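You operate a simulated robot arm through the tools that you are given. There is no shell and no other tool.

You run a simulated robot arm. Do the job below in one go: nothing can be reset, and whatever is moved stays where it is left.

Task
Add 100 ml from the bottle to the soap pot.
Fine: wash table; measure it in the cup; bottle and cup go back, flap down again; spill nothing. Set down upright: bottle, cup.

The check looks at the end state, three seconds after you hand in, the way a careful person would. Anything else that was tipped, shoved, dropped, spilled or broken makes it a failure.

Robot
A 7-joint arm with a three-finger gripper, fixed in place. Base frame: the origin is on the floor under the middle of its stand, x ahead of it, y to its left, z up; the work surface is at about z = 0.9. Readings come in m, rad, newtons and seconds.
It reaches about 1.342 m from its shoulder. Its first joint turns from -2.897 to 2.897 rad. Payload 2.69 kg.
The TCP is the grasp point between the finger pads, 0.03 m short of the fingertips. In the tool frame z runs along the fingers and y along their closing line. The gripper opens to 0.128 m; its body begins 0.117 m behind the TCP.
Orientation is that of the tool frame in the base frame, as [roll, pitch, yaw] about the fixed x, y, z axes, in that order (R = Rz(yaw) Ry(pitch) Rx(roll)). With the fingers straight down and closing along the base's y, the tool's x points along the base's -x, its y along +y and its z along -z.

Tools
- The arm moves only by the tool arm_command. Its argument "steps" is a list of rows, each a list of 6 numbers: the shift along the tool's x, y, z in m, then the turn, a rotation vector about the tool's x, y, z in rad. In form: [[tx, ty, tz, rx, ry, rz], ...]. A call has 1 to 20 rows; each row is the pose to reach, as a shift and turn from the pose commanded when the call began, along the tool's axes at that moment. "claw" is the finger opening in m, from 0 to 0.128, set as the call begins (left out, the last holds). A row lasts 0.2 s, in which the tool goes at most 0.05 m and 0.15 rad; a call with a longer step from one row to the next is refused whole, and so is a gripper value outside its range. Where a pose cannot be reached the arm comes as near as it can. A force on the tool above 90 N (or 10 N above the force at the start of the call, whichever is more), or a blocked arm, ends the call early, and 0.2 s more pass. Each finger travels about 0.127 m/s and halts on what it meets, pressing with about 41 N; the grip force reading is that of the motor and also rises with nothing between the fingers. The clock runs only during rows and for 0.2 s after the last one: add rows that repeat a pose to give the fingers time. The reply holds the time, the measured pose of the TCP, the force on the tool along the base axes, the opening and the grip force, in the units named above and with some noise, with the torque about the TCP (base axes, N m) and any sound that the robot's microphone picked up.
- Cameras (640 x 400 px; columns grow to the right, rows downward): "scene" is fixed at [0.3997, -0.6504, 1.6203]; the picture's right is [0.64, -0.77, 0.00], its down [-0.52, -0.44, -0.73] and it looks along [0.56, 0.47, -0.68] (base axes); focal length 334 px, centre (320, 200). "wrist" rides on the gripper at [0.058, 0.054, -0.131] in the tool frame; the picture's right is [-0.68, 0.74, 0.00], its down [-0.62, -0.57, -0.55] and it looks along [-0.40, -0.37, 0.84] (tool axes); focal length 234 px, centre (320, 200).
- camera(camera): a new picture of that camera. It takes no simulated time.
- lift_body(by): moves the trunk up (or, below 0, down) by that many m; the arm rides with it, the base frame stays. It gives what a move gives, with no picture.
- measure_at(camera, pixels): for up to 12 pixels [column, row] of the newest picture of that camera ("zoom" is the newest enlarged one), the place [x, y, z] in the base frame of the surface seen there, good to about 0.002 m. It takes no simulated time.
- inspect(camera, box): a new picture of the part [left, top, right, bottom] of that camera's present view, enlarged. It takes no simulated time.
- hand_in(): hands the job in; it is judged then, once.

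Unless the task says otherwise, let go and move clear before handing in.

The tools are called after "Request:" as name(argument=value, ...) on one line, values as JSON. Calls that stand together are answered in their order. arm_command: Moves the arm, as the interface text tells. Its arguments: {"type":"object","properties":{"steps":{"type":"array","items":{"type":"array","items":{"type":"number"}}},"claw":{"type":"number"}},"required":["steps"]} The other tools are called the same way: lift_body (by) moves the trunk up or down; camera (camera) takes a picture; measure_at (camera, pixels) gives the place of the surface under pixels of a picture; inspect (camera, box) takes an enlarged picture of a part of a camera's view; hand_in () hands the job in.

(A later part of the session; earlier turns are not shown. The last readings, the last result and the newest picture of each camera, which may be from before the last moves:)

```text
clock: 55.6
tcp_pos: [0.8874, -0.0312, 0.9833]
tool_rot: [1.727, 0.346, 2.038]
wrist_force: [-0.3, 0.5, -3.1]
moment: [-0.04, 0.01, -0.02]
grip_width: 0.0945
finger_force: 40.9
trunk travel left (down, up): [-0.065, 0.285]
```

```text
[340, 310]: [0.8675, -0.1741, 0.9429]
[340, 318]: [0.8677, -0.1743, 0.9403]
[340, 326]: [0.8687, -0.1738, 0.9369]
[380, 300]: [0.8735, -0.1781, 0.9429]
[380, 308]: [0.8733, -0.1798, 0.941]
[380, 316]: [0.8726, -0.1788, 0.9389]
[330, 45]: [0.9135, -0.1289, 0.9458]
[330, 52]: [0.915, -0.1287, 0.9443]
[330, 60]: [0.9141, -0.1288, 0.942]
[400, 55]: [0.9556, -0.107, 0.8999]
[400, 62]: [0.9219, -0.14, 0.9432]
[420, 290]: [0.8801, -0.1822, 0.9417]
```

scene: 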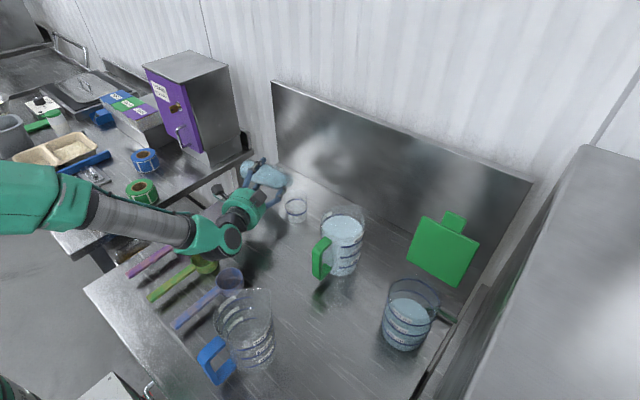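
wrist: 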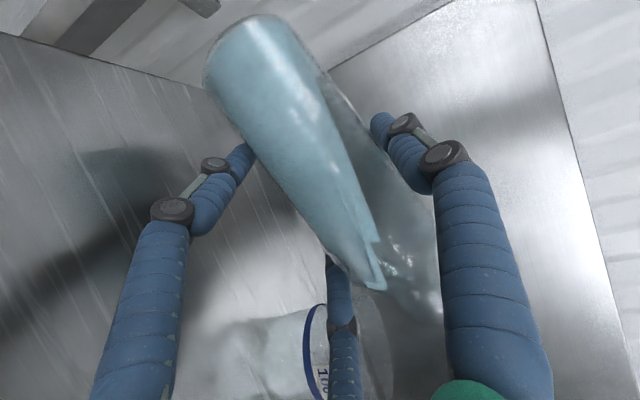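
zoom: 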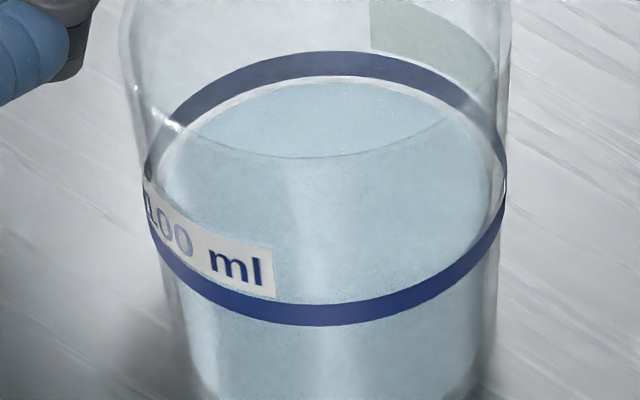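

The band spans z 0.938–0.944 with its centre at 0.941, and the liquid is at 0.9395, so the cup holds roughly 96 ml. I'll give one brief top-up: back to the last tilt plus 0.5° for under a second, then tip back.

Request:
arm_command(steps=[[0, 0, 0, -0.0509, -0.0014, 0.1087], [0, 0, 0, -0.1055, -0.0029, 0.2252], [0, 0, 0, -0.1055, -0.0029, 0.2252], [0, 0, 0, -0.1055, -0.0029, 0.2252], [0, 0, 0, -0.1055, -0.0029, 0.2252], [0, 0, 0, -0.0509, -0.0014, 0.1087], [0, 0, 0, 0, 0, 0], [0, 0, 0, 0, 0, 0], [0, 0, 0, 0, 0, 0]])

Request:
inspect(camera="scene", box=[284, 196, 308, 220])

Request:
measure_at(camera="zoom", pixels=[[360, 200], [340, 250], [380, 230], [310, 250], [400, 220], [350, 170], [420, 180], [370, 240], [330, 120], [360, 130]])

```text
clock: 57.6
tcp_pos: [0.8879, -0.0317, 0.9836]
tool_rot: [1.73, 0.345, 2.039]
wrist_force: [-0.4, -0.6, -2.5]
moment: [-0.03, -0.02, -0.01]
grip_width: 0.0943
finger_force: 40.6
trunk travel left (down, up): [-0.065, 0.285]
```

```text
16.00 times, centred on (296, 208) of scene
```

zoom: 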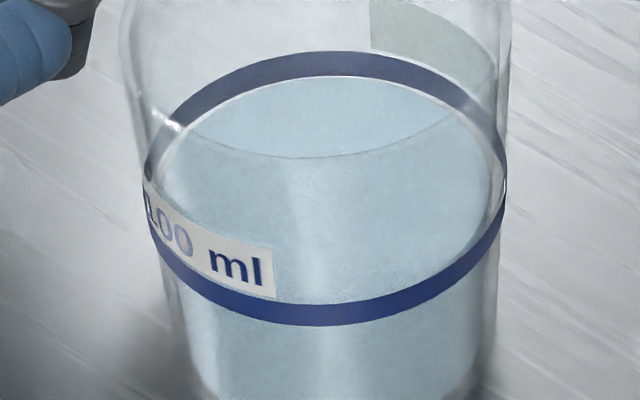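

```text
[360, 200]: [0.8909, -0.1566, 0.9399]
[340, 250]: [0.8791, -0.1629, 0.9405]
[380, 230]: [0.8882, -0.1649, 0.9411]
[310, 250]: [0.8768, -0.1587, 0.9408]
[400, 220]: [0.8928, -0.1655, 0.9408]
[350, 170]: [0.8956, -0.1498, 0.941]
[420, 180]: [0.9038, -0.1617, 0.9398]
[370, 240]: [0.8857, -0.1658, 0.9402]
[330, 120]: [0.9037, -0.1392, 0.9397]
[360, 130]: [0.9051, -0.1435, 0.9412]
```

The level now averages z≈0.9405, on the ring's centre, so about 99–100 ml is measured. I'll raise the bottle and tip it back upright, moving away from the cup.

Request:
arm_command(steps=[[-0.0036, 0.0136, -0.0015, 0.036, 0.001, -0.0768], [-0.0072, 0.0272, -0.0031, 0.0721, 0.002, -0.1536], [-0.0107, 0.0407, -0.0046, 0.1081, 0.003, -0.2304], [-0.0143, 0.0543, -0.0062, 0.1441, 0.004, -0.3072], [-0.0179, 0.0679, -0.0077, 0.1802, 0.0049, -0.384], [-0.0179, 0.0679, -0.0077, 0.2162, 0.0059, -0.4608], [-0.0179, 0.0679, -0.0077, 0.2523, 0.0069, -0.5376], [-0.0179, 0.0679, -0.0077, 0.2883, 0.0079, -0.6144], [-0.0179, 0.0679, -0.0077, 0.3243, 0.0089, -0.6911], [-0.0179, 0.0679, -0.0077, 0.3604, 0.0099, -0.7679], [-0.0179, 0.0679, -0.0077, 0.3964, 0.0108, -0.8447], [-0.0179, 0.0679, -0.0077, 0.4324, 0.0118, -0.9215], [-0.0179, 0.0679, -0.0077, 0.4685, 0.0128, -0.9983], [-0.0179, 0.0679, -0.0077, 0.5045, 0.0138, -1.0751], [-0.0179, 0.0679, -0.0077, 0.5045, 0.0138, -1.0751]])

Request:
camera(camera="scene")

Request:
inspect(camera="scene", box=[180, 110, 330, 230])

Request:
camera(camera="wrist")

```text
clock: 60.9
tcp_pos: [0.8887, -0.0253, 1.0536]
tool_rot: [3.132, 1.132, 3.141]
wrist_force: [-0.2, 0.4, -3.8]
moment: [-0.06, -0.02, -0.01]
grip_width: 0.0945
finger_force: 40.5
trunk travel left (down, up): [-0.065, 0.285]
```

```text
taken
```

scene: 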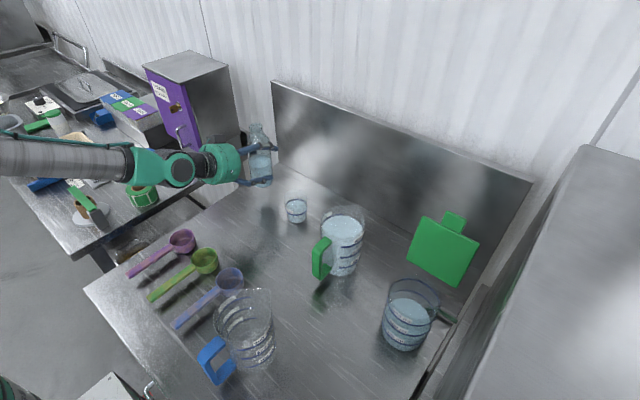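

```text
3.33 times, centred on (255, 170) of scene
```

zoom: 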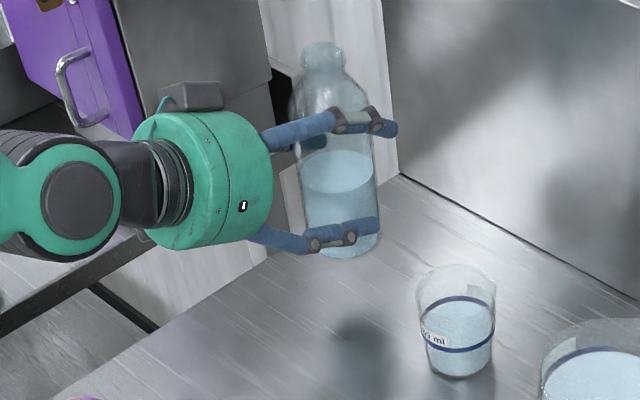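

```text
taken
```

wrist: 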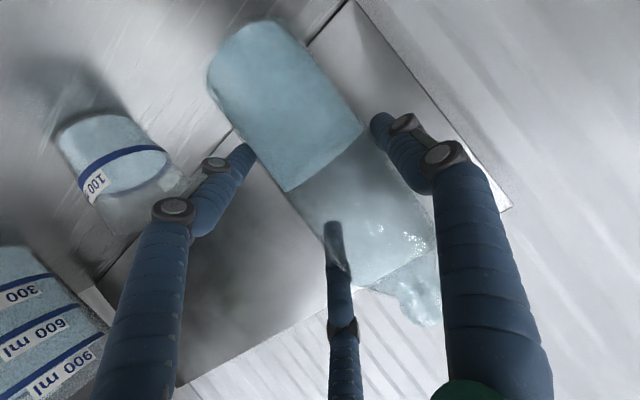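

The bottle is upright again with its level lowered, and the cup is full to the ring at (455,325) in the zoom. I'll lower the bottle with the trunk almost to the table, then finish in small steps while watching the force.

Request:
lift_body(by=-0.056)

Request:
inspect(camera="scene", box=[220, 130, 320, 230])

```text
clock: 61.8
tcp_pos: [0.8899, -0.0247, 0.9988]
tool_rot: [3.128, 1.133, -3.141]
wrist_force: [0.6, -0.9, -2.9]
moment: [-0.01, 0.01, -0.01]
grip_width: 0.0944
finger_force: 40.8
trunk travel left (down, up): [-0.009, 0.341]
```

```text
4.00 times, centred on (270, 180) of scene
```

zoom: 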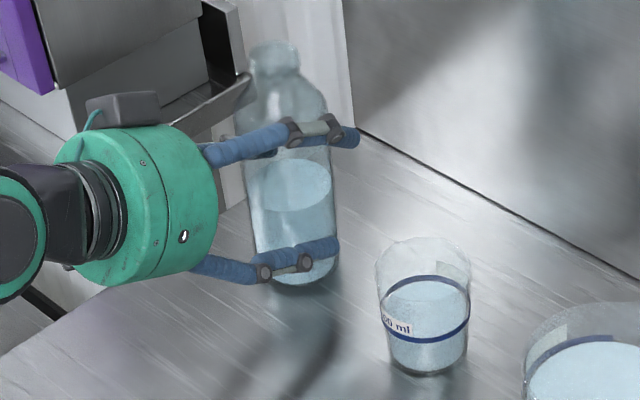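

The TCP is at z=0.9988, about 4 mm above the height where I gripped it, and the force still reads the bottle's weight. I'll go down 3 mm by small rows.

Request:
arm_command(steps=[[0.0009, 0, 0.0004, 0, 0, 0], [0.0018, 0, 0.0009, 0, 0, 0], [0.0027, 0, 0.0013, 0, 0, 0], [0.0027, 0, 0.0013, 0, 0, 0]])

```text
clock: 62.8
tcp_pos: [0.8899, -0.0254, 0.9942]
tool_rot: [3.13, 1.132, -3.14]
wrist_force: [-0.2, 0.1, -2.6]
moment: [-0.06, 0.04, 0.0]
grip_width: 0.0946
finger_force: 40.9
trunk travel left (down, up): [-0.009, 0.341]
```

The force is still about −2.6 N, roughly the weight of the lighter bottle. I'll go down another 1.5 mm and check for table contact.

Request:
arm_command(steps=[[0.0005, 0, 0.0002, 0, 0, 0], [0.0009, 0, 0.0004, 0, 0, 0], [0.0014, 0, 0.0006, 0, 0, 0], [0.0014, 0, 0.0006, 0, 0, 0]])

Request:
inspect(camera="scene", box=[240, 170, 300, 215])

```text
clock: 63.8
tcp_pos: [0.888, -0.025, 0.9942]
tool_rot: [3.13, 1.132, -3.14]
wrist_force: [0.1, -1.6, 1.6]
moment: [-0.24, -0.04, 0.01]
grip_width: 0.0943
finger_force: 41.1
trunk travel left (down, up): [-0.009, 0.341]
```

```text
8.89 times, centred on (270, 192) of scene
```

zoom: 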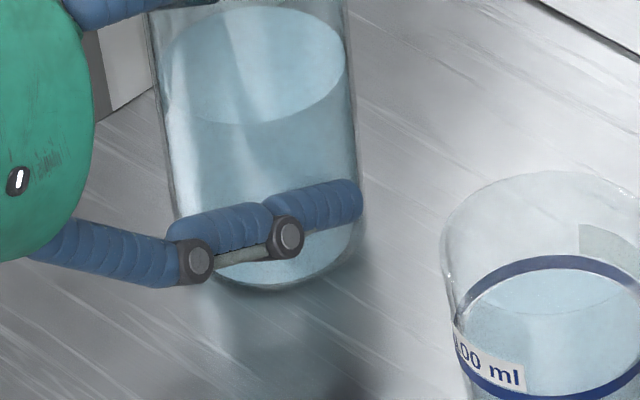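

The force flipped to +1.6 N, so the bottle is resting on the table. I'll open the fingers and check that it stands.

Request:
arm_command(steps=[[0, 0, 0, 0, 0, 0], [0, 0, 0, 0, 0, 0], [0, 0, 0, 0, 0, 0], [0, 0, 0, 0, 0, 0]], claw=0.128)

Request:
camera(camera="wrist")

Request:
inspect(camera="scene", box=[210, 130, 320, 230])

```text
clock: 64.8
tcp_pos: [0.8887, -0.026, 0.9923]
tool_rot: [3.129, 1.131, -3.14]
wrist_force: [-0.4, -0.1, 0.1]
moment: [0.0, 0.01, 0.0]
grip_width: 0.1279
finger_force: 0.1
trunk travel left (down, up): [-0.009, 0.341]
```

```text
taken
```

wrist: 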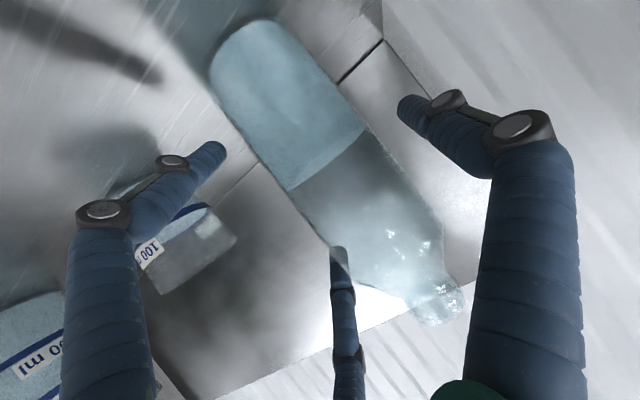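

```text
4.00 times, centred on (265, 180) of scene
```

zoom: 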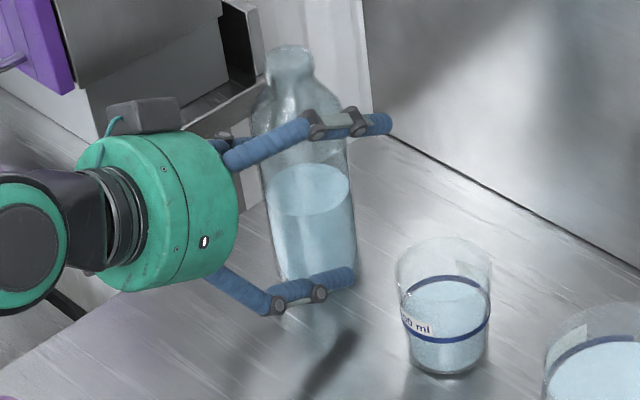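

The bottle is standing upright and free, with the cup still at the ring. I'll withdraw straight back along −x.

Request:
arm_command(steps=[[0.0098, 0.0003, -0.0208, 0, 0, 0], [0.0196, 0.0005, -0.0416, 0, 0, 0], [0.0293, 0.0008, -0.0625, 0, 0, 0], [0.0391, 0.001, -0.0833, 0, 0, 0], [0.0489, 0.0013, -0.1041, 0, 0, 0], [0.0489, 0.0013, -0.1041, 0, 0, 0]])

Request:
camera(camera="scene")

Request:
measure_at(camera="scene", pixels=[[258, 185], [263, 188], [268, 187], [260, 195], [265, 196], [269, 193], [256, 188], [270, 190]])

```text
clock: 66.2
tcp_pos: [0.7725, -0.0254, 0.9939]
tool_rot: [3.13, 1.13, 3.141]
wrist_force: [-0.4, 0.2, -0.5]
moment: [0.02, 0.0, 0.05]
grip_width: 0.1281
finger_force: 0.0
trunk travel left (down, up): [-0.009, 0.341]
```

```text
taken
```

scene: 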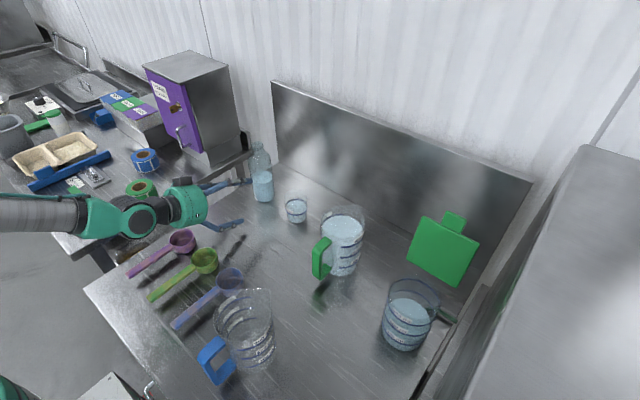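

```text
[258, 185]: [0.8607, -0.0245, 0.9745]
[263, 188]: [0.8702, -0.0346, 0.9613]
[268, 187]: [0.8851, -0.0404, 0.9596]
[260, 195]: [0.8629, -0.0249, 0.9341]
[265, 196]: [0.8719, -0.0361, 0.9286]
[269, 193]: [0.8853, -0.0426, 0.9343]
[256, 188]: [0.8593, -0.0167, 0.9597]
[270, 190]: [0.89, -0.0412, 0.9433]
```

The bottle is back where it stood, around (0.890, −0.011). Before picking up the cup I'll rehearse the pouring orientation empty-handed in front of the pot, so I'll rise and cross over now.

Request:
arm_command(steps=[[-0.0256, 0.0004, -0.0342, 0, 0, 0], [-0.0511, 0.0008, -0.0683, 0, 0, 0], [-0.0767, 0.0012, -0.1025, 0, 0, 0], [-0.1023, 0.0016, -0.1366, 0, 0, 0], [-0.1278, 0.002, -0.1708, 0, 0, 0], [-0.1534, 0.0024, -0.2049, 0, 0, 0], [-0.1527, -0.0431, -0.2069, 0, 0, 0], [-0.152, -0.0887, -0.2089, 0, 0, 0], [-0.1513, -0.1342, -0.2109, 0, 0, 0], [-0.1506, -0.1798, -0.213, 0, 0, 0], [-0.1499, -0.2253, -0.215, 0, 0, 0], [-0.1492, -0.2709, -0.217, 0, 0, 0], [-0.1484, -0.3164, -0.219, 0, 0, 0], [-0.1477, -0.3619, -0.221, 0, 0, 0], [-0.147, -0.4075, -0.223, 0, 0, 0], [-0.1463, -0.453, -0.225, 0, 0, 0], [-0.1456, -0.4986, -0.227, 0, 0, 0], [-0.1449, -0.5441, -0.229, 0, 0, 0], [-0.1449, -0.5441, -0.229, 0, 0, 0]])

Request:
camera(camera="scene")

```text
clock: 70.2
tcp_pos: [0.632, -0.5751, 1.2158]
tool_rot: [3.124, 1.13, 3.135]
wrist_force: [-0.6, -1.5, -2.0]
moment: [0.09, -0.2, 0.14]
grip_width: 0.128
finger_force: 0.1
trunk travel left (down, up): [-0.009, 0.341]
```

```text
taken
```

scene: 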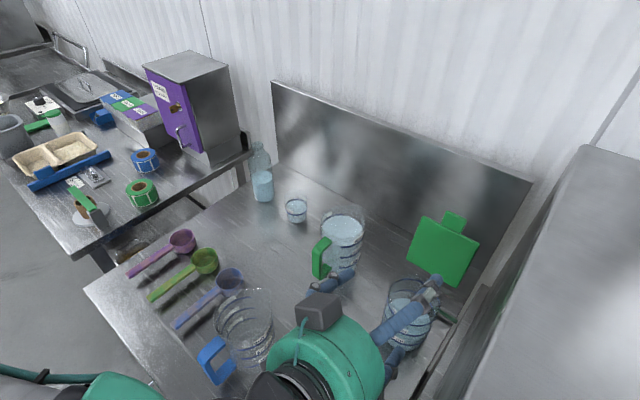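

The arm is at (0.632, −0.575, 1.216) in front of the pot. Now I'll rehearse the pour orientation here, with the tool level along +x and a −30° roll.

Request:
arm_command(steps=[[0, 0, 0, 0.019, -0.071, -0.0859], [0, 0, 0, 0.0381, -0.142, -0.1718], [0, 0, 0, 0.0571, -0.213, -0.2577], [0, 0, 0, 0.0761, -0.284, -0.3435], [0, 0, 0, 0.0952, -0.355, -0.4294], [0, 0, 0, 0.1142, -0.426, -0.5153], [0, 0, 0, 0.1142, -0.426, -0.5153]], claw=0.07)

Request:
camera(camera="scene")

```text
clock: 71.8
tcp_pos: [0.6344, -0.5719, 1.2181]
tool_rot: [-1.577, 1.049, -1.564]
wrist_force: [0.9, 0.3, -1.1]
moment: [0.0, 0.0, 0.02]
grip_width: 0.0699
finger_force: 0.1
trunk travel left (down, up): [-0.009, 0.341]
```

```text
taken
```

scene: 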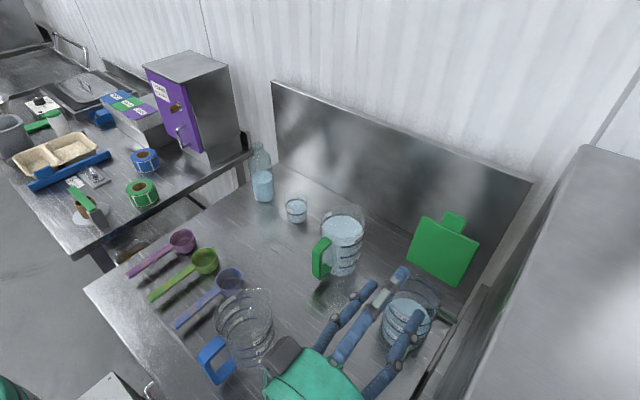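

The level pose was reached exactly. I'll extend the rehearsal toward the real pour spot above the pot, with a further 10° upward tilt and clear of the flap.

Request:
arm_command(steps=[[0.0192, 0.0106, 0.029, 0.0218, -0.0378, -0.0005], [0.0384, 0.0213, 0.058, 0.0435, -0.0757, -0.0011], [0.0575, 0.0319, 0.0869, 0.0653, -0.1135, -0.0016], [0.0767, 0.0425, 0.1159, 0.087, -0.1513, -0.0021], [0.0767, 0.0425, 0.1159, 0.087, -0.1513, -0.0021]])

Request:
camera(camera="scene")

Request:
camera(camera="wrist")

```text
clock: 73.0
tcp_pos: [0.7489, -0.5715, 1.1296]
tool_rot: [-1.234, 1.027, -1.273]
wrist_force: [0.1, 0.5, -0.6]
moment: [-0.02, -0.1, 0.04]
grip_width: 0.0699
finger_force: 0.0
trunk travel left (down, up): [-0.009, 0.341]
```

```text
taken
```

scene: 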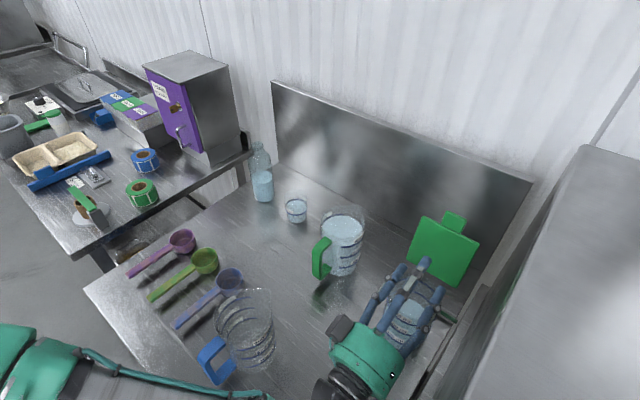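

```text
taken
```

wrist: 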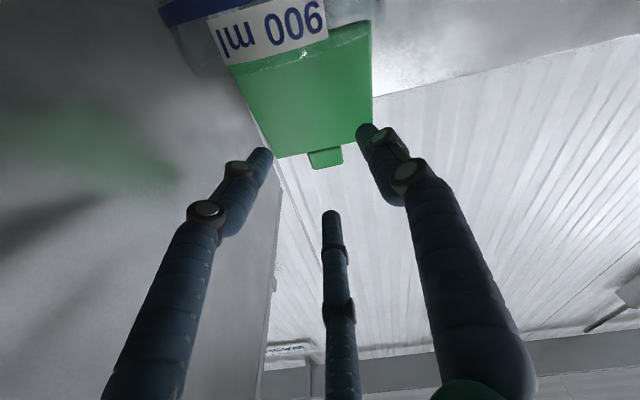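

The full 100° pour pose is reachable right at the pot. Now I'll retreat from it, turn the tool to point straight down (keeping the roll that leaves a finger gap facing −x), and travel to above the cup's row.

Request:
arm_command(steps=[[-0.0306, -0.0172, -0.0269, 0, 0, 0], [-0.0612, -0.0344, -0.0538, 0, 0, 0], [-0.0918, -0.0516, -0.0806, 0, 0, 0], [-0.1224, -0.0688, -0.1075, 0, 0, 0], [-0.1399, -0.0384, -0.0987, -0.072, 0.1263, 0.001], [-0.1575, -0.0081, -0.0899, -0.1439, 0.2527, 0.002], [-0.175, 0.0223, -0.081, -0.2159, 0.379, 0.003], [-0.1925, 0.0526, -0.0722, -0.2878, 0.5053, 0.004], [-0.2101, 0.083, -0.0634, -0.3598, 0.6316, 0.005], [-0.2276, 0.1134, -0.0546, -0.4317, 0.758, 0.006], [-0.2451, 0.1437, -0.0458, -0.5037, 0.8843, 0.0069], [-0.2626, 0.1741, -0.0369, -0.5756, 1.0106, 0.0079], [-0.2802, 0.2044, -0.0281, -0.6476, 1.1369, 0.0089], [-0.2977, 0.2348, -0.0193, -0.7195, 1.2633, 0.0099], [-0.3152, 0.2652, -0.0105, -0.7915, 1.3896, 0.0109], [-0.3328, 0.2955, -0.0017, -0.8634, 1.5159, 0.0119], [-0.3328, 0.2955, -0.0017, -0.8634, 1.5159, 0.0119]], claw=0.128)

Request:
camera(camera="scene")

Request:
camera(camera="wrist")

```text
clock: 76.6
tcp_pos: [0.7195, -0.1493, 1.269]
tool_rot: [3.134, -0.003, -2.624]
wrist_force: [0.6, 0.3, -1.2]
moment: [-0.05, 0.1, 0.01]
grip_width: 0.1278
finger_force: 0.0
trunk travel left (down, up): [-0.009, 0.341]
```

```text
taken
```

scene: 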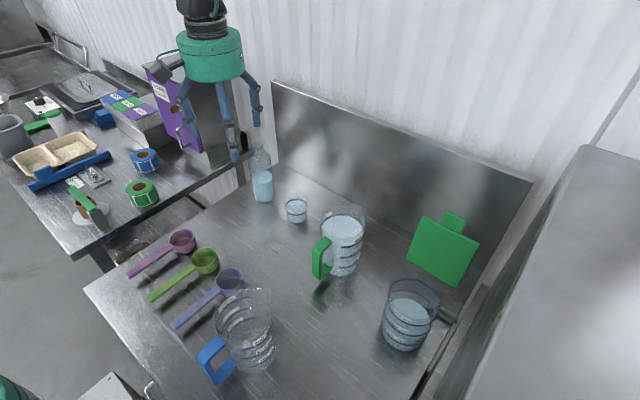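

```text
taken
```

wrist: 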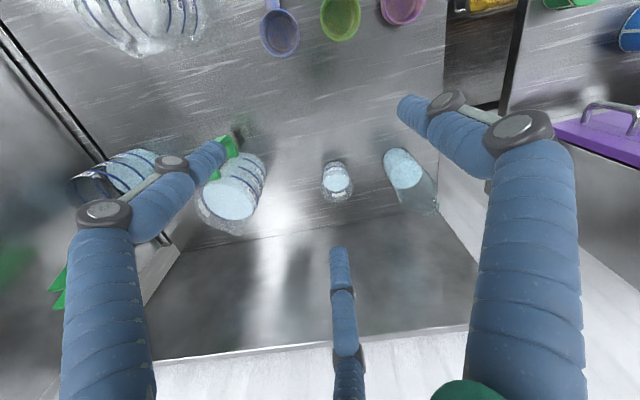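

The tool points straight down at (0.7195, −0.1493, 1.269), with fingers at headings 0°, 120° and 240° and the gap toward −x. I'll move over the cup at (0.890, −0.150), staying above the bottle's height.

Request:
arm_command(steps=[[-0.0296, -0.017, 0.0236, 0, 0, 0], [-0.0593, -0.034, 0.0472, 0, 0, 0], [-0.0889, -0.051, 0.0708, 0, 0, 0], [-0.1186, -0.068, 0.0944, 0, 0, 0], [-0.1482, -0.085, 0.118, 0, 0, 0], [-0.1482, -0.085, 0.118, 0, 0, 0]])

Request:
camera(camera="wrist")

Request:
inspect(camera="scene", box=[190, 60, 370, 240])

```text
clock: 78.0
tcp_pos: [0.8907, -0.1459, 1.1496]
tool_rot: [3.134, 0.0, -2.623]
wrist_force: [0.0, 0.0, -1.3]
moment: [0.02, 0.06, 0.01]
grip_width: 0.128
finger_force: 0.0
trunk travel left (down, up): [-0.009, 0.341]
```

```text
taken
```

wrist: 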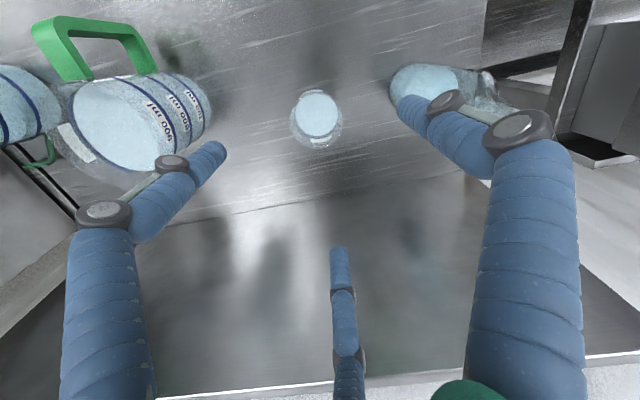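

```text
2.22 times, centred on (280, 150) of scene
```

zoom: 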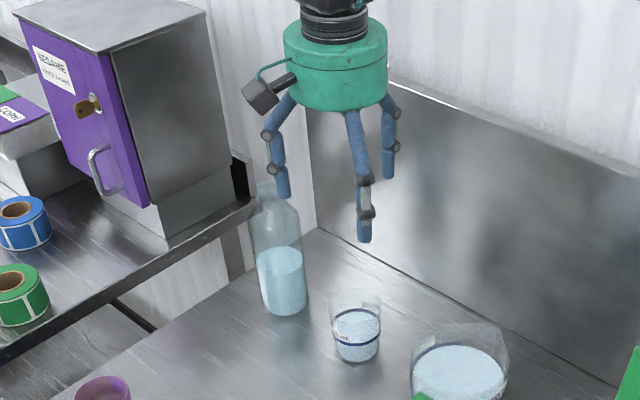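

The cup is straight ahead in the wrist view at (317,117). I'll measure its liquid disc edge and ring from here to confirm the centre before descending.

Request:
inspect(camera="wrist", box=[277, 80, 357, 160])

Request:
measure_at(camera="wrist", pixels=[[317, 96], [317, 132], [298, 114], [336, 114], [317, 115], [304, 100], [330, 100], [304, 128], [330, 128]])

```text
5.00 times, centred on (317, 120) of wrist
```

zoom: 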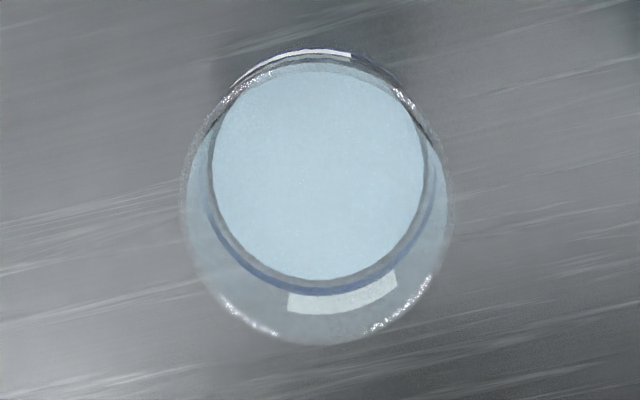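

```text
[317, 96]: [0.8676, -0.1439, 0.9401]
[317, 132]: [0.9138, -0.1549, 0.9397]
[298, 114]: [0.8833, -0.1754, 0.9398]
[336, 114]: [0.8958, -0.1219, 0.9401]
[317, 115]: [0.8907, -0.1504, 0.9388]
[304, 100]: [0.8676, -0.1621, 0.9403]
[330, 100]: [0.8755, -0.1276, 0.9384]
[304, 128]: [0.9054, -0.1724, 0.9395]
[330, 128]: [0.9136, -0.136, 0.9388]
```

The liquid disc's centre is (0.8905, −0.150), confirming the cup position. A sensor box sticks out of the gripper at about (254,102) in the scene view, on the bottle's side, so I'll measure it before descending next to the bottle.

Request:
camera(camera="scene")

Request:
measure_at(camera="scene", pixels=[[254, 102], [249, 98], [259, 104], [252, 106], [247, 102], [262, 97], [256, 96], [262, 121], [264, 145], [277, 100], [300, 100]])

```text
taken
```

scene: 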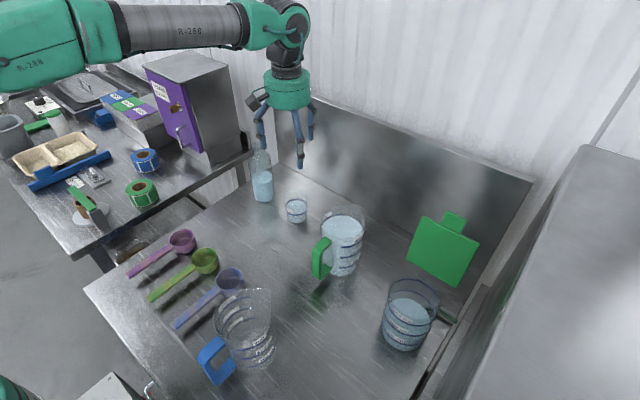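

```text
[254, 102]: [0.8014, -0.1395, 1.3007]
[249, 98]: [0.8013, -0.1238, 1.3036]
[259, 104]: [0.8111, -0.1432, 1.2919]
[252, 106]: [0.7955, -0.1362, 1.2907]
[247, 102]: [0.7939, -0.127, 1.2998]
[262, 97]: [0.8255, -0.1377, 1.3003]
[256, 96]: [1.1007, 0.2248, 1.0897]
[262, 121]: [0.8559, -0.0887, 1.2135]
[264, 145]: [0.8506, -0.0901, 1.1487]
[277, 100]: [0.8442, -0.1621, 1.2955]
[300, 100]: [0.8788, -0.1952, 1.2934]
```

That box is the wrist camera, at (0.80, −0.13), well clear of the bottle. I'll descend over the cup with the fingers fully open to TCP z≈0.947, so the tips end at 0.917.

Request:
arm_command(steps=[[0.001, -0.0025, 0.02, 0, 0, 0], [0.002, -0.0051, 0.05, 0, 0, 0], [0.002, -0.0051, 0.085, 0, 0, 0], [0.002, -0.0051, 0.12, 0, 0, 0], [0.002, -0.0051, 0.15, 0, 0, 0], [0.002, -0.0051, 0.175, 0, 0, 0], [0.002, -0.0051, 0.19, 0, 0, 0], [0.002, -0.0051, 0.2026, 0, 0, 0], [0.002, -0.0051, 0.2026, 0, 0, 0]])

Request:
camera(camera="wrist")

Request:
inspect(camera="scene", box=[220, 100, 370, 240])

```text
clock: 80.0
tcp_pos: [0.8917, -0.1553, 0.9503]
tool_rot: [3.137, 0.001, -2.621]
wrist_force: [-0.3, 0.3, -0.4]
moment: [0.03, 0.03, 0.04]
grip_width: 0.128
finger_force: 0.1
trunk travel left (down, up): [-0.009, 0.341]
```

```text
taken
```

wrist: 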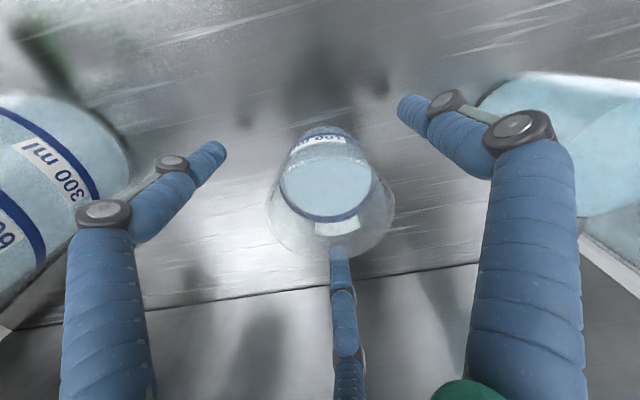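

```text
2.86 times, centred on (295, 170) of scene
```

zoom: 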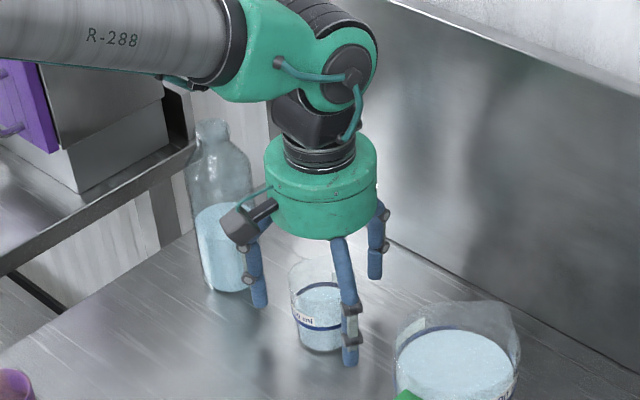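

The TCP reads (0.8917, −0.1553, 0.9503), about 5 mm off in y from the cup's centre. I'll correct that before closing.

Request:
arm_command(steps=[[-0.0016, 0.0052, 0.002, 0, 0, 0], [-0.0016, 0.0052, 0.002, 0, 0, 0], [-0.0016, 0.0052, 0.002, 0, 0, 0]])

Request:
measure_at(camera="wrist", pixels=[[320, 180], [300, 170], [345, 190], [310, 195], [335, 165], [330, 200]])

Request:
camera(camera="wrist")

```text
clock: 80.8
tcp_pos: [0.8887, -0.1495, 0.9479]
tool_rot: [3.136, 0.0, -2.622]
wrist_force: [0.4, 1.3, 0.2]
moment: [0.03, -0.01, 0.02]
grip_width: 0.1279
finger_force: 0.0
trunk travel left (down, up): [-0.009, 0.341]
```

```text
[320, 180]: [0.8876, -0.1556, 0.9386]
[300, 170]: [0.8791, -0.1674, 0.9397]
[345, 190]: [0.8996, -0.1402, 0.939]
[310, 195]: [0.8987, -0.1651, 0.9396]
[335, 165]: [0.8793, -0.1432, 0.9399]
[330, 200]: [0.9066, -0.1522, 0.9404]
```

```text
taken
```

wrist: 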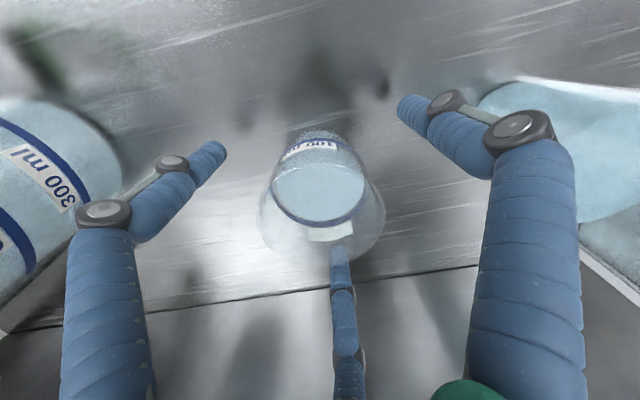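

The TCP is now within 2 mm of the cup's centre. I'll close the fingers on the cup.

Request:
arm_command(steps=[[0, 0, 0, 0, 0, 0], [0, 0, 0, 0, 0, 0], [0, 0, 0, 0, 0, 0], [0, 0, 0, 0, 0, 0]], claw=0.058)

Request:
camera(camera="wrist")

Request:
inspect(camera="scene", box=[250, 140, 340, 235])

```text
clock: 81.8
tcp_pos: [0.8892, -0.1499, 0.9484]
tool_rot: [3.136, 0.001, -2.621]
wrist_force: [0.2, -1.0, 0.4]
moment: [-0.06, 0.02, 0.0]
grip_width: 0.0623
finger_force: 40.9
trunk travel left (down, up): [-0.009, 0.341]
```

```text
taken
```

wrist: 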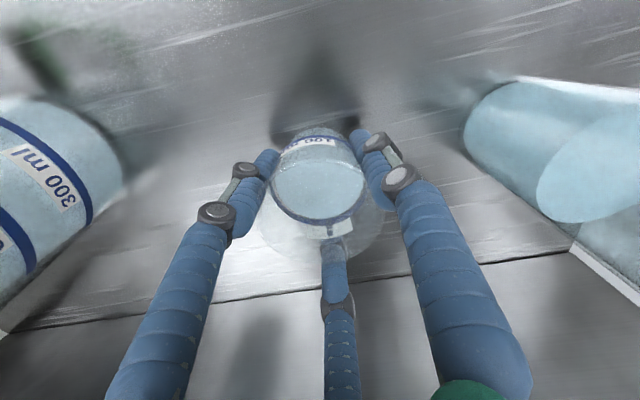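

```text
4.21 times, centred on (295, 188) of scene
```

zoom: 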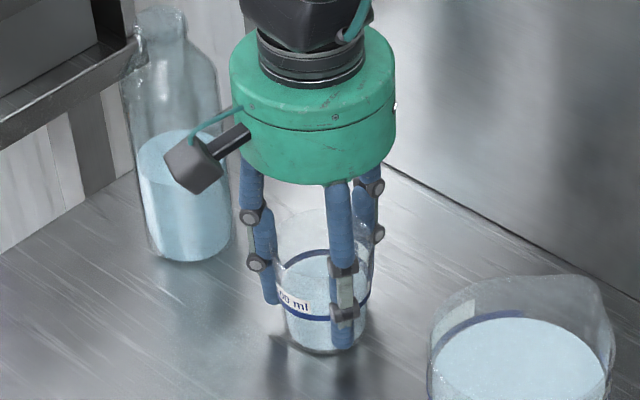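

The grip closed at 0.0623 with 41 N and the cup is undisturbed. I'll lift gently 3 cm and check that it hangs level.

Request:
arm_command(steps=[[0, 0, -0.004, 0, 0, 0], [0, 0, -0.012, 0, 0, 0], [0, 0, -0.022, 0, 0, 0], [0, 0, -0.03, 0, 0, 0], [0, 0, -0.03, 0, 0, 0]])

Request:
inspect(camera="scene", box=[250, 140, 340, 235])

Request:
camera(camera="wrist")

```text
clock: 83.0
tcp_pos: [0.8899, -0.1481, 0.9779]
tool_rot: [3.135, 0.001, -2.622]
wrist_force: [0.0, -1.0, -2.2]
moment: [0.02, 0.01, 0.0]
grip_width: 0.0619
finger_force: 41.3
trunk travel left (down, up): [-0.009, 0.341]
```

```text
4.21 times, centred on (295, 188) of scene
```

zoom: 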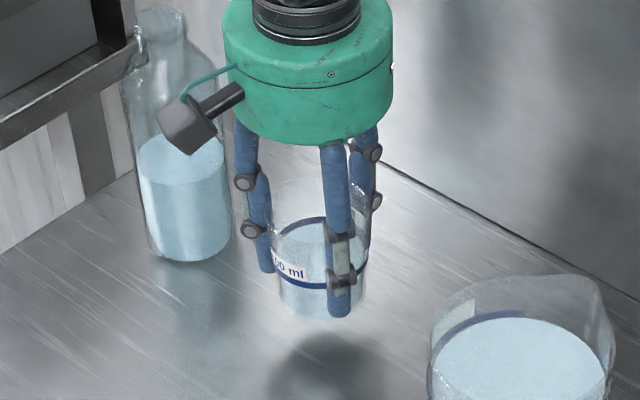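

```text
taken
```

wrist: 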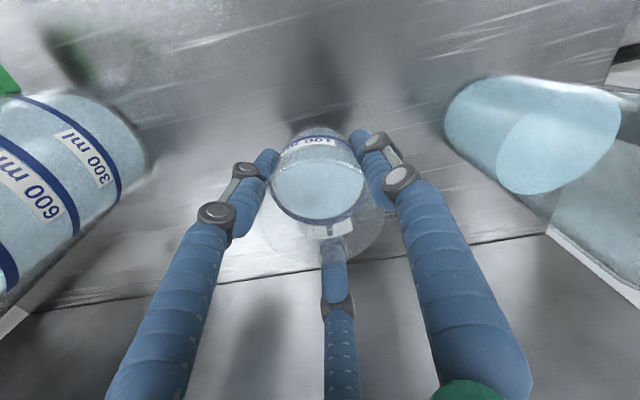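

The cup hangs level with its liquid at the ring, and the load is about 2 N. I'll lift it clear of all the vessels and carry it smoothly back from the wall, between the two jugs.

Request:
arm_command(steps=[[0, 0, -0.012, 0, 0, 0], [0, 0, -0.034, 0, 0, 0], [0, 0, -0.062, 0, 0, 0], [0, 0, -0.092, 0, 0, 0], [0, 0, -0.122, 0, 0, 0], [0, 0, -0.152, 0, 0, 0], [0, 0, -0.182, 0, 0, 0], [0, 0, -0.208, 0, 0, 0], [0, 0, -0.222, 0, 0, 0], [0.0164, -0.0009, -0.222, 0, 0, 0], [0.0466, -0.0025, -0.222, 0, 0, 0], [0.0795, -0.0043, -0.222, 0, 0, 0], [0.1124, -0.006, -0.222, 0, 0, 0], [0.1453, -0.0078, -0.222, 0, 0, 0], [0.1782, -0.0096, -0.222, 0, 0, 0], [0.2111, -0.0113, -0.222, 0, 0, 0], [0.2467, -0.0132, -0.222, 0, 0, 0], [0.2665, -0.0143, -0.222, 0, 0, 0], [0.2741, -0.0147, -0.222, 0, 0, 0], [0.2741, -0.0147, -0.222, 0, 0, 0]])

Request:
camera(camera="scene")

Request:
camera(camera="wrist")

```text
clock: 87.2
tcp_pos: [0.6594, -0.2994, 1.1995]
tool_rot: [3.136, 0.002, -2.622]
wrist_force: [-0.6, 0.3, -1.3]
moment: [0.0, 0.03, -0.01]
grip_width: 0.0624
finger_force: 41.1
trunk travel left (down, up): [-0.009, 0.341]
```

```text
taken
```

scene: 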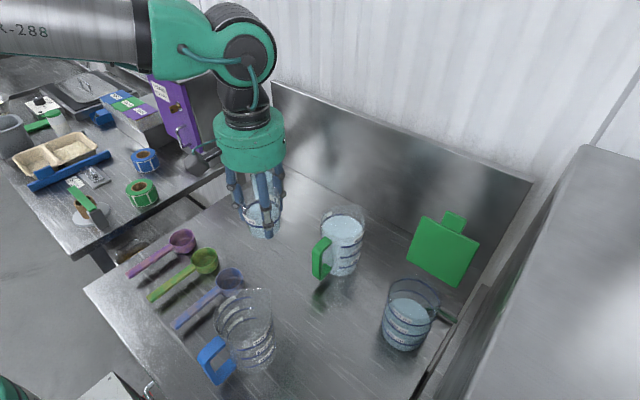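

```text
taken
```

wrist: 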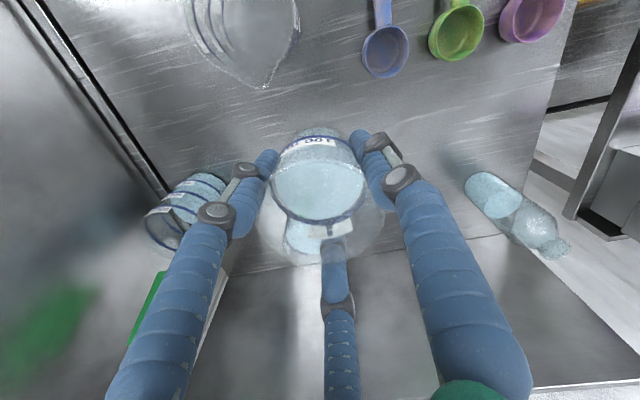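

The cup is level at (0.659, −0.299, 1.200). Before approaching the pot I'll fix its exact centre by measuring points on its top blue ring.

Request:
inspect(camera="scene", box=[375, 270, 445, 355])

Request:
measure_at(camera="zoom", pixels=[[330, 60], [250, 75], [380, 70], [420, 95], [445, 130], [440, 160], [400, 205], [360, 220], [300, 215], [190, 115], [210, 95]])

```text
4.71 times, centred on (410, 312) of scene
```

zoom: 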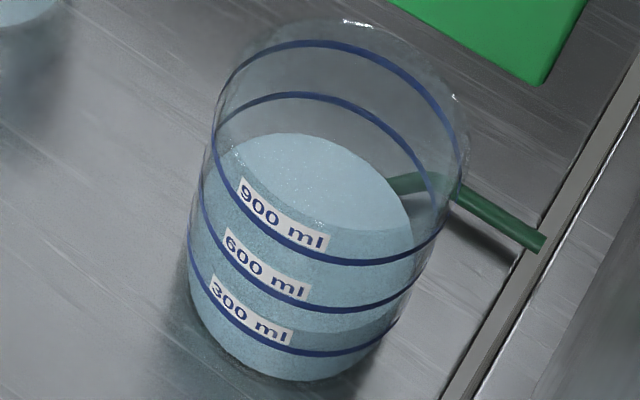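

```text
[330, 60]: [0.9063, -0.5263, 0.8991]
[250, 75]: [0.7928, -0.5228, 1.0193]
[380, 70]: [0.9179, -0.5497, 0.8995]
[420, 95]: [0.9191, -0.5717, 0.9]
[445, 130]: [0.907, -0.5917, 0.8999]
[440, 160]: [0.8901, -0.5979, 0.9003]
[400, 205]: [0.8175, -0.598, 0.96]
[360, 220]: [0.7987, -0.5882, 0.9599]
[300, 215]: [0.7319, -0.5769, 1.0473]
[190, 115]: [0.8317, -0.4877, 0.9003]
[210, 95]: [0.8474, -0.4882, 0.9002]
```

Some of those pixels missed the ring, so I'll pick points right on the 900 ml line: the front arc around (350,262) and the back arc around (350,45).

Request:
measure_at(camera="zoom", pixels=[[300, 43], [350, 46], [400, 70], [438, 110], [228, 178], [265, 222], [340, 260], [380, 261], [410, 250], [435, 232], [370, 22], [290, 100]])

```text
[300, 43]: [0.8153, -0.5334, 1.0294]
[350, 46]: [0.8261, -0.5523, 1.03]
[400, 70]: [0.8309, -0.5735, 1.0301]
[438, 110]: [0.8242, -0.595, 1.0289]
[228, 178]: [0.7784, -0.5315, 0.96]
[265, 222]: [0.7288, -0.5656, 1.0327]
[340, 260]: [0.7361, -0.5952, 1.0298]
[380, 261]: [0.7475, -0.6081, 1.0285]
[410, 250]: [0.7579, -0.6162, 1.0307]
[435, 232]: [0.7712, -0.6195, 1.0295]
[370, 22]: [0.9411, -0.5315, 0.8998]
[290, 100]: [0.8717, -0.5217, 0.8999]
```

The pot's ring fits a centre of (0.780, −0.570) with radius 0.051, its liquid at z≈0.96 and its rim near 1.05. Tipping straight toward +x would bring the cup's base too close to the flap at mid-tilt, so I'll pour with the tool heading about −70°. I'll turn the upright cup that way while approaching.

Request:
arm_command(steps=[[0.0015, -0.0107, 0, 0, 0, 0.06], [0.0044, -0.0285, 0, 0, 0, 0.16], [0.0069, -0.0464, 0, 0, 0, 0.265], [0.0093, -0.0643, -0.001, 0, 0, 0.37], [0.0118, -0.0821, -0.001, 0, 0, 0.475], [0.0142, -0.1, -0.001, 0, 0, 0.58], [0.0167, -0.1178, -0.001, 0, 0, 0.685], [0.0191, -0.1357, -0.001, 0, 0, 0.79], [0.0216, -0.1535, -0.001, 0, 0, 0.895], [0.024, -0.1714, -0.0016, 0, 0, 1.0], [0.0265, -0.1893, -0.0016, 0, 0, 1.1], [0.0284, -0.206, -0.0016, 0, 0, 1.18], [0.0294, -0.2142, -0.0016, 0, 0, 1.2217], [0.0294, -0.2142, -0.0016, 0, 0, 1.2217]])

Request:
camera(camera="scene")

Request:
camera(camera="wrist")

```text
clock: 90.2
tcp_pos: [0.7394, -0.4998, 1.1996]
tool_rot: [3.14, -0.006, 2.44]
wrist_force: [-0.1, -0.4, -1.2]
moment: [0.02, 0.0, -0.01]
grip_width: 0.0621
finger_force: 41.2
trunk travel left (down, up): [-0.009, 0.341]
```

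```text
taken
```

scene: 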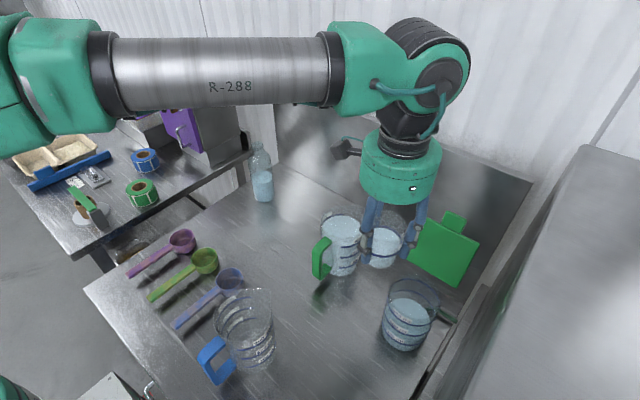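

```text
taken
```

wrist: 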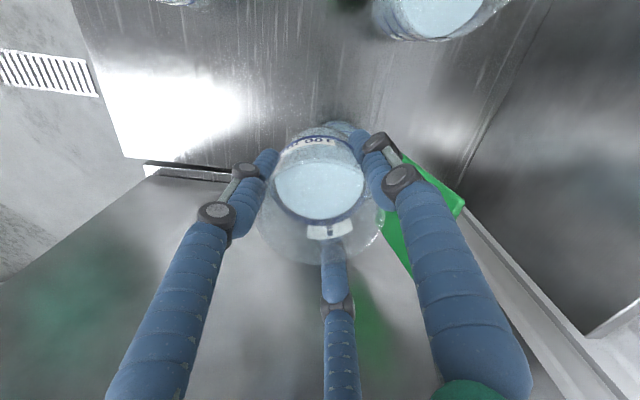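

The cup is upright at (0.7394, −0.4998, 1.1996), turned to the −70° heading. I'll now move it over the pot while tipping to only 32°, below the ~45° at which it should start to pour.

Request:
arm_command(steps=[[-0.0049, -0.0027, 0.0038, 0.0139, -0.0243, 0], [-0.0146, -0.008, 0.0114, 0.0418, -0.0729, 0], [-0.0264, -0.0145, 0.0205, 0.0752, -0.1312, 0], [-0.0381, -0.0209, 0.0296, 0.1086, -0.1895, 0], [-0.0498, -0.0273, 0.0388, 0.142, -0.2479, 0], [-0.0615, -0.0338, 0.0479, 0.1755, -0.3062, 0], [-0.0732, -0.0402, 0.057, 0.2089, -0.3645, 0], [-0.0839, -0.0461, 0.0654, 0.2395, -0.418, 0], [-0.0927, -0.0509, 0.0722, 0.2646, -0.4617, 0], [-0.0976, -0.0536, 0.076, 0.2785, -0.486, 0], [-0.0976, -0.0536, 0.076, 0.2785, -0.486, 0]])

Request:
camera(camera="scene")

Request:
inspect(camera="scene", box=[340, 190, 480, 350])

Request:
camera(camera="wrist")

```text
clock: 92.6
tcp_pos: [0.78, -0.6031, 1.1235]
tool_rot: [-2.842, 0.475, 2.513]
wrist_force: [0.1, -0.7, -1.7]
moment: [0.03, -0.04, -0.02]
grip_width: 0.062
finger_force: 41.1
trunk travel left (down, up): [-0.009, 0.341]
```

```text
taken
```

scene: 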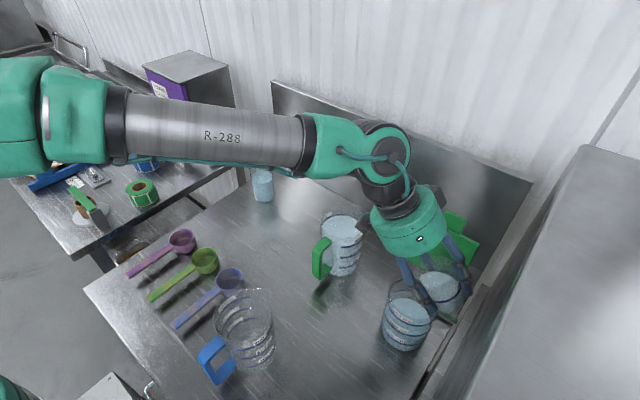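

```text
2.50 times, centred on (410, 270) of scene
```

zoom: 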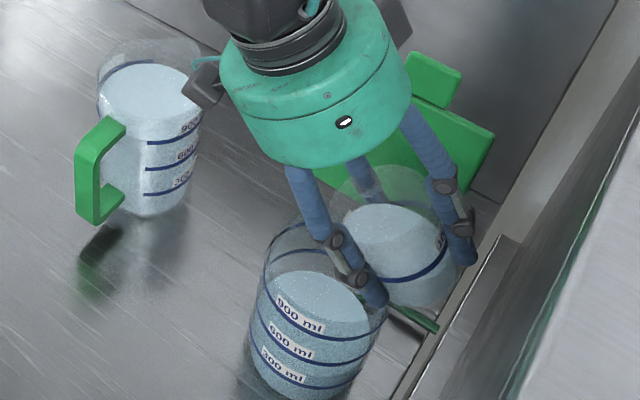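

```text
taken
```

wrist: 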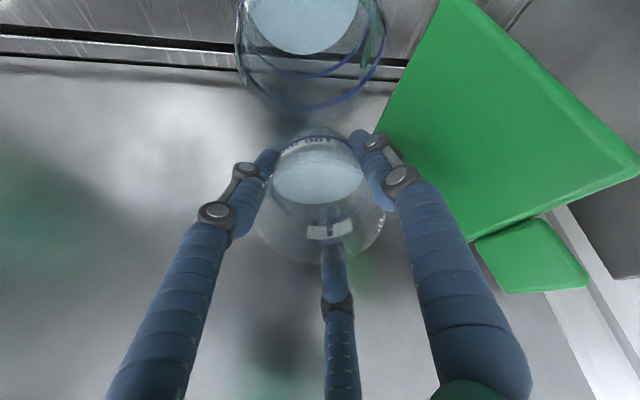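

The pose is exact and the liquid is still inside the cup, with the lip over the pot mouth. I'll tip on to about 45° with the lip held over (0.765, −0.562) and watch for the first flow.

Request:
arm_command(steps=[[-0.0002, -0.0001, -0.0004, 0.0224, -0.0391, 0], [-0.0004, -0.0002, -0.0009, 0.0448, -0.0782, 0], [-0.0005, -0.0003, -0.0013, 0.0673, -0.1174, 0], [-0.0007, -0.0004, -0.0018, 0.0897, -0.1565, 0], [-0.0009, -0.0005, -0.0022, 0.1121, -0.1956, 0], [-0.0009, -0.0005, -0.0022, 0.1121, -0.1956, 0]])

Request:
inspect(camera="scene", box=[340, 190, 480, 350])

Request:
camera(camera="wrist")

```text
clock: 94.0
tcp_pos: [0.7795, -0.603, 1.1261]
tool_rot: [-2.684, 0.657, 2.601]
wrist_force: [-0.3, 0.1, -1.4]
moment: [0.02, 0.0, 0.0]
grip_width: 0.0619
finger_force: 41.2
trunk travel left (down, up): [-0.009, 0.341]
```

```text
2.50 times, centred on (410, 270) of scene
```

zoom: 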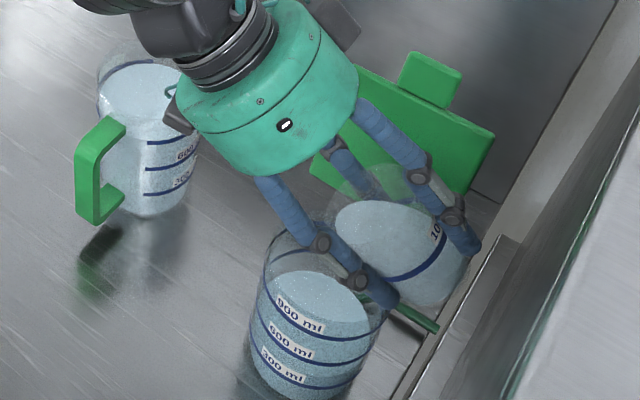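

```text
taken
```

wrist: 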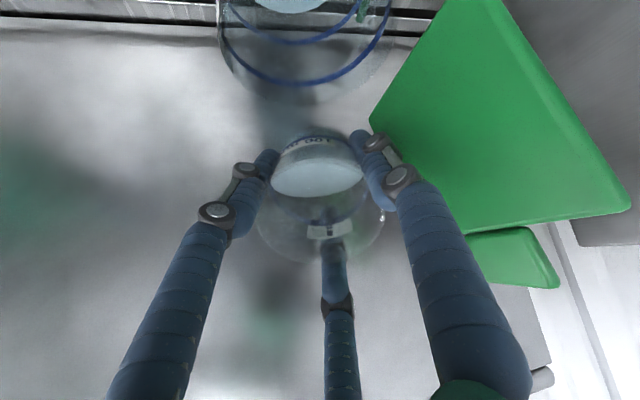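

Nothing has come out at 45°, and by geometry the lip projects inside the pot mouth. I'll tip 7° more.

Request:
arm_command(steps=[[-0.0009, -0.0005, -0.0015, 0.0203, -0.0353, 0], [-0.0017, -0.001, -0.003, 0.0405, -0.0707, 0], [-0.0026, -0.0015, -0.0045, 0.0608, -0.106, 0], [-0.0026, -0.0015, -0.0045, 0.0608, -0.106, 0]])

Request:
inspect(camera="scene", box=[340, 210, 480, 350])

Request:
camera(camera="wrist")

```text
clock: 95.0
tcp_pos: [0.7807, -0.6012, 1.1307]
tool_rot: [-2.58, 0.749, 2.666]
wrist_force: [-0.5, 0.3, -2.0]
moment: [0.02, 0.01, 0.01]
grip_width: 0.062
finger_force: 40.9
trunk travel left (down, up): [-0.009, 0.341]
```

```text
2.86 times, centred on (410, 280) of scene
```

zoom: 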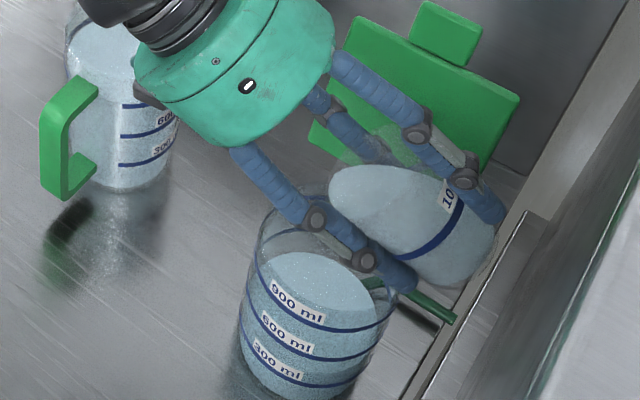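

```text
taken
```

wrist: 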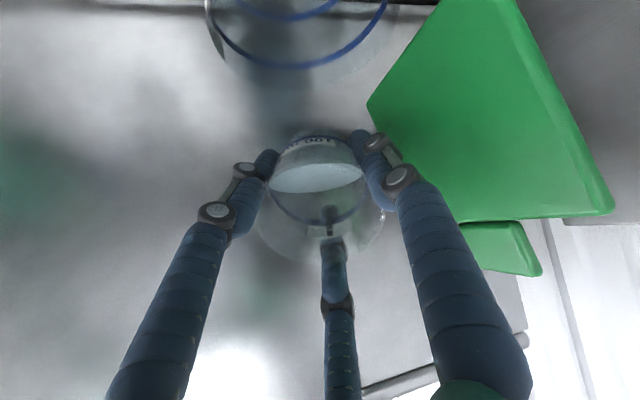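

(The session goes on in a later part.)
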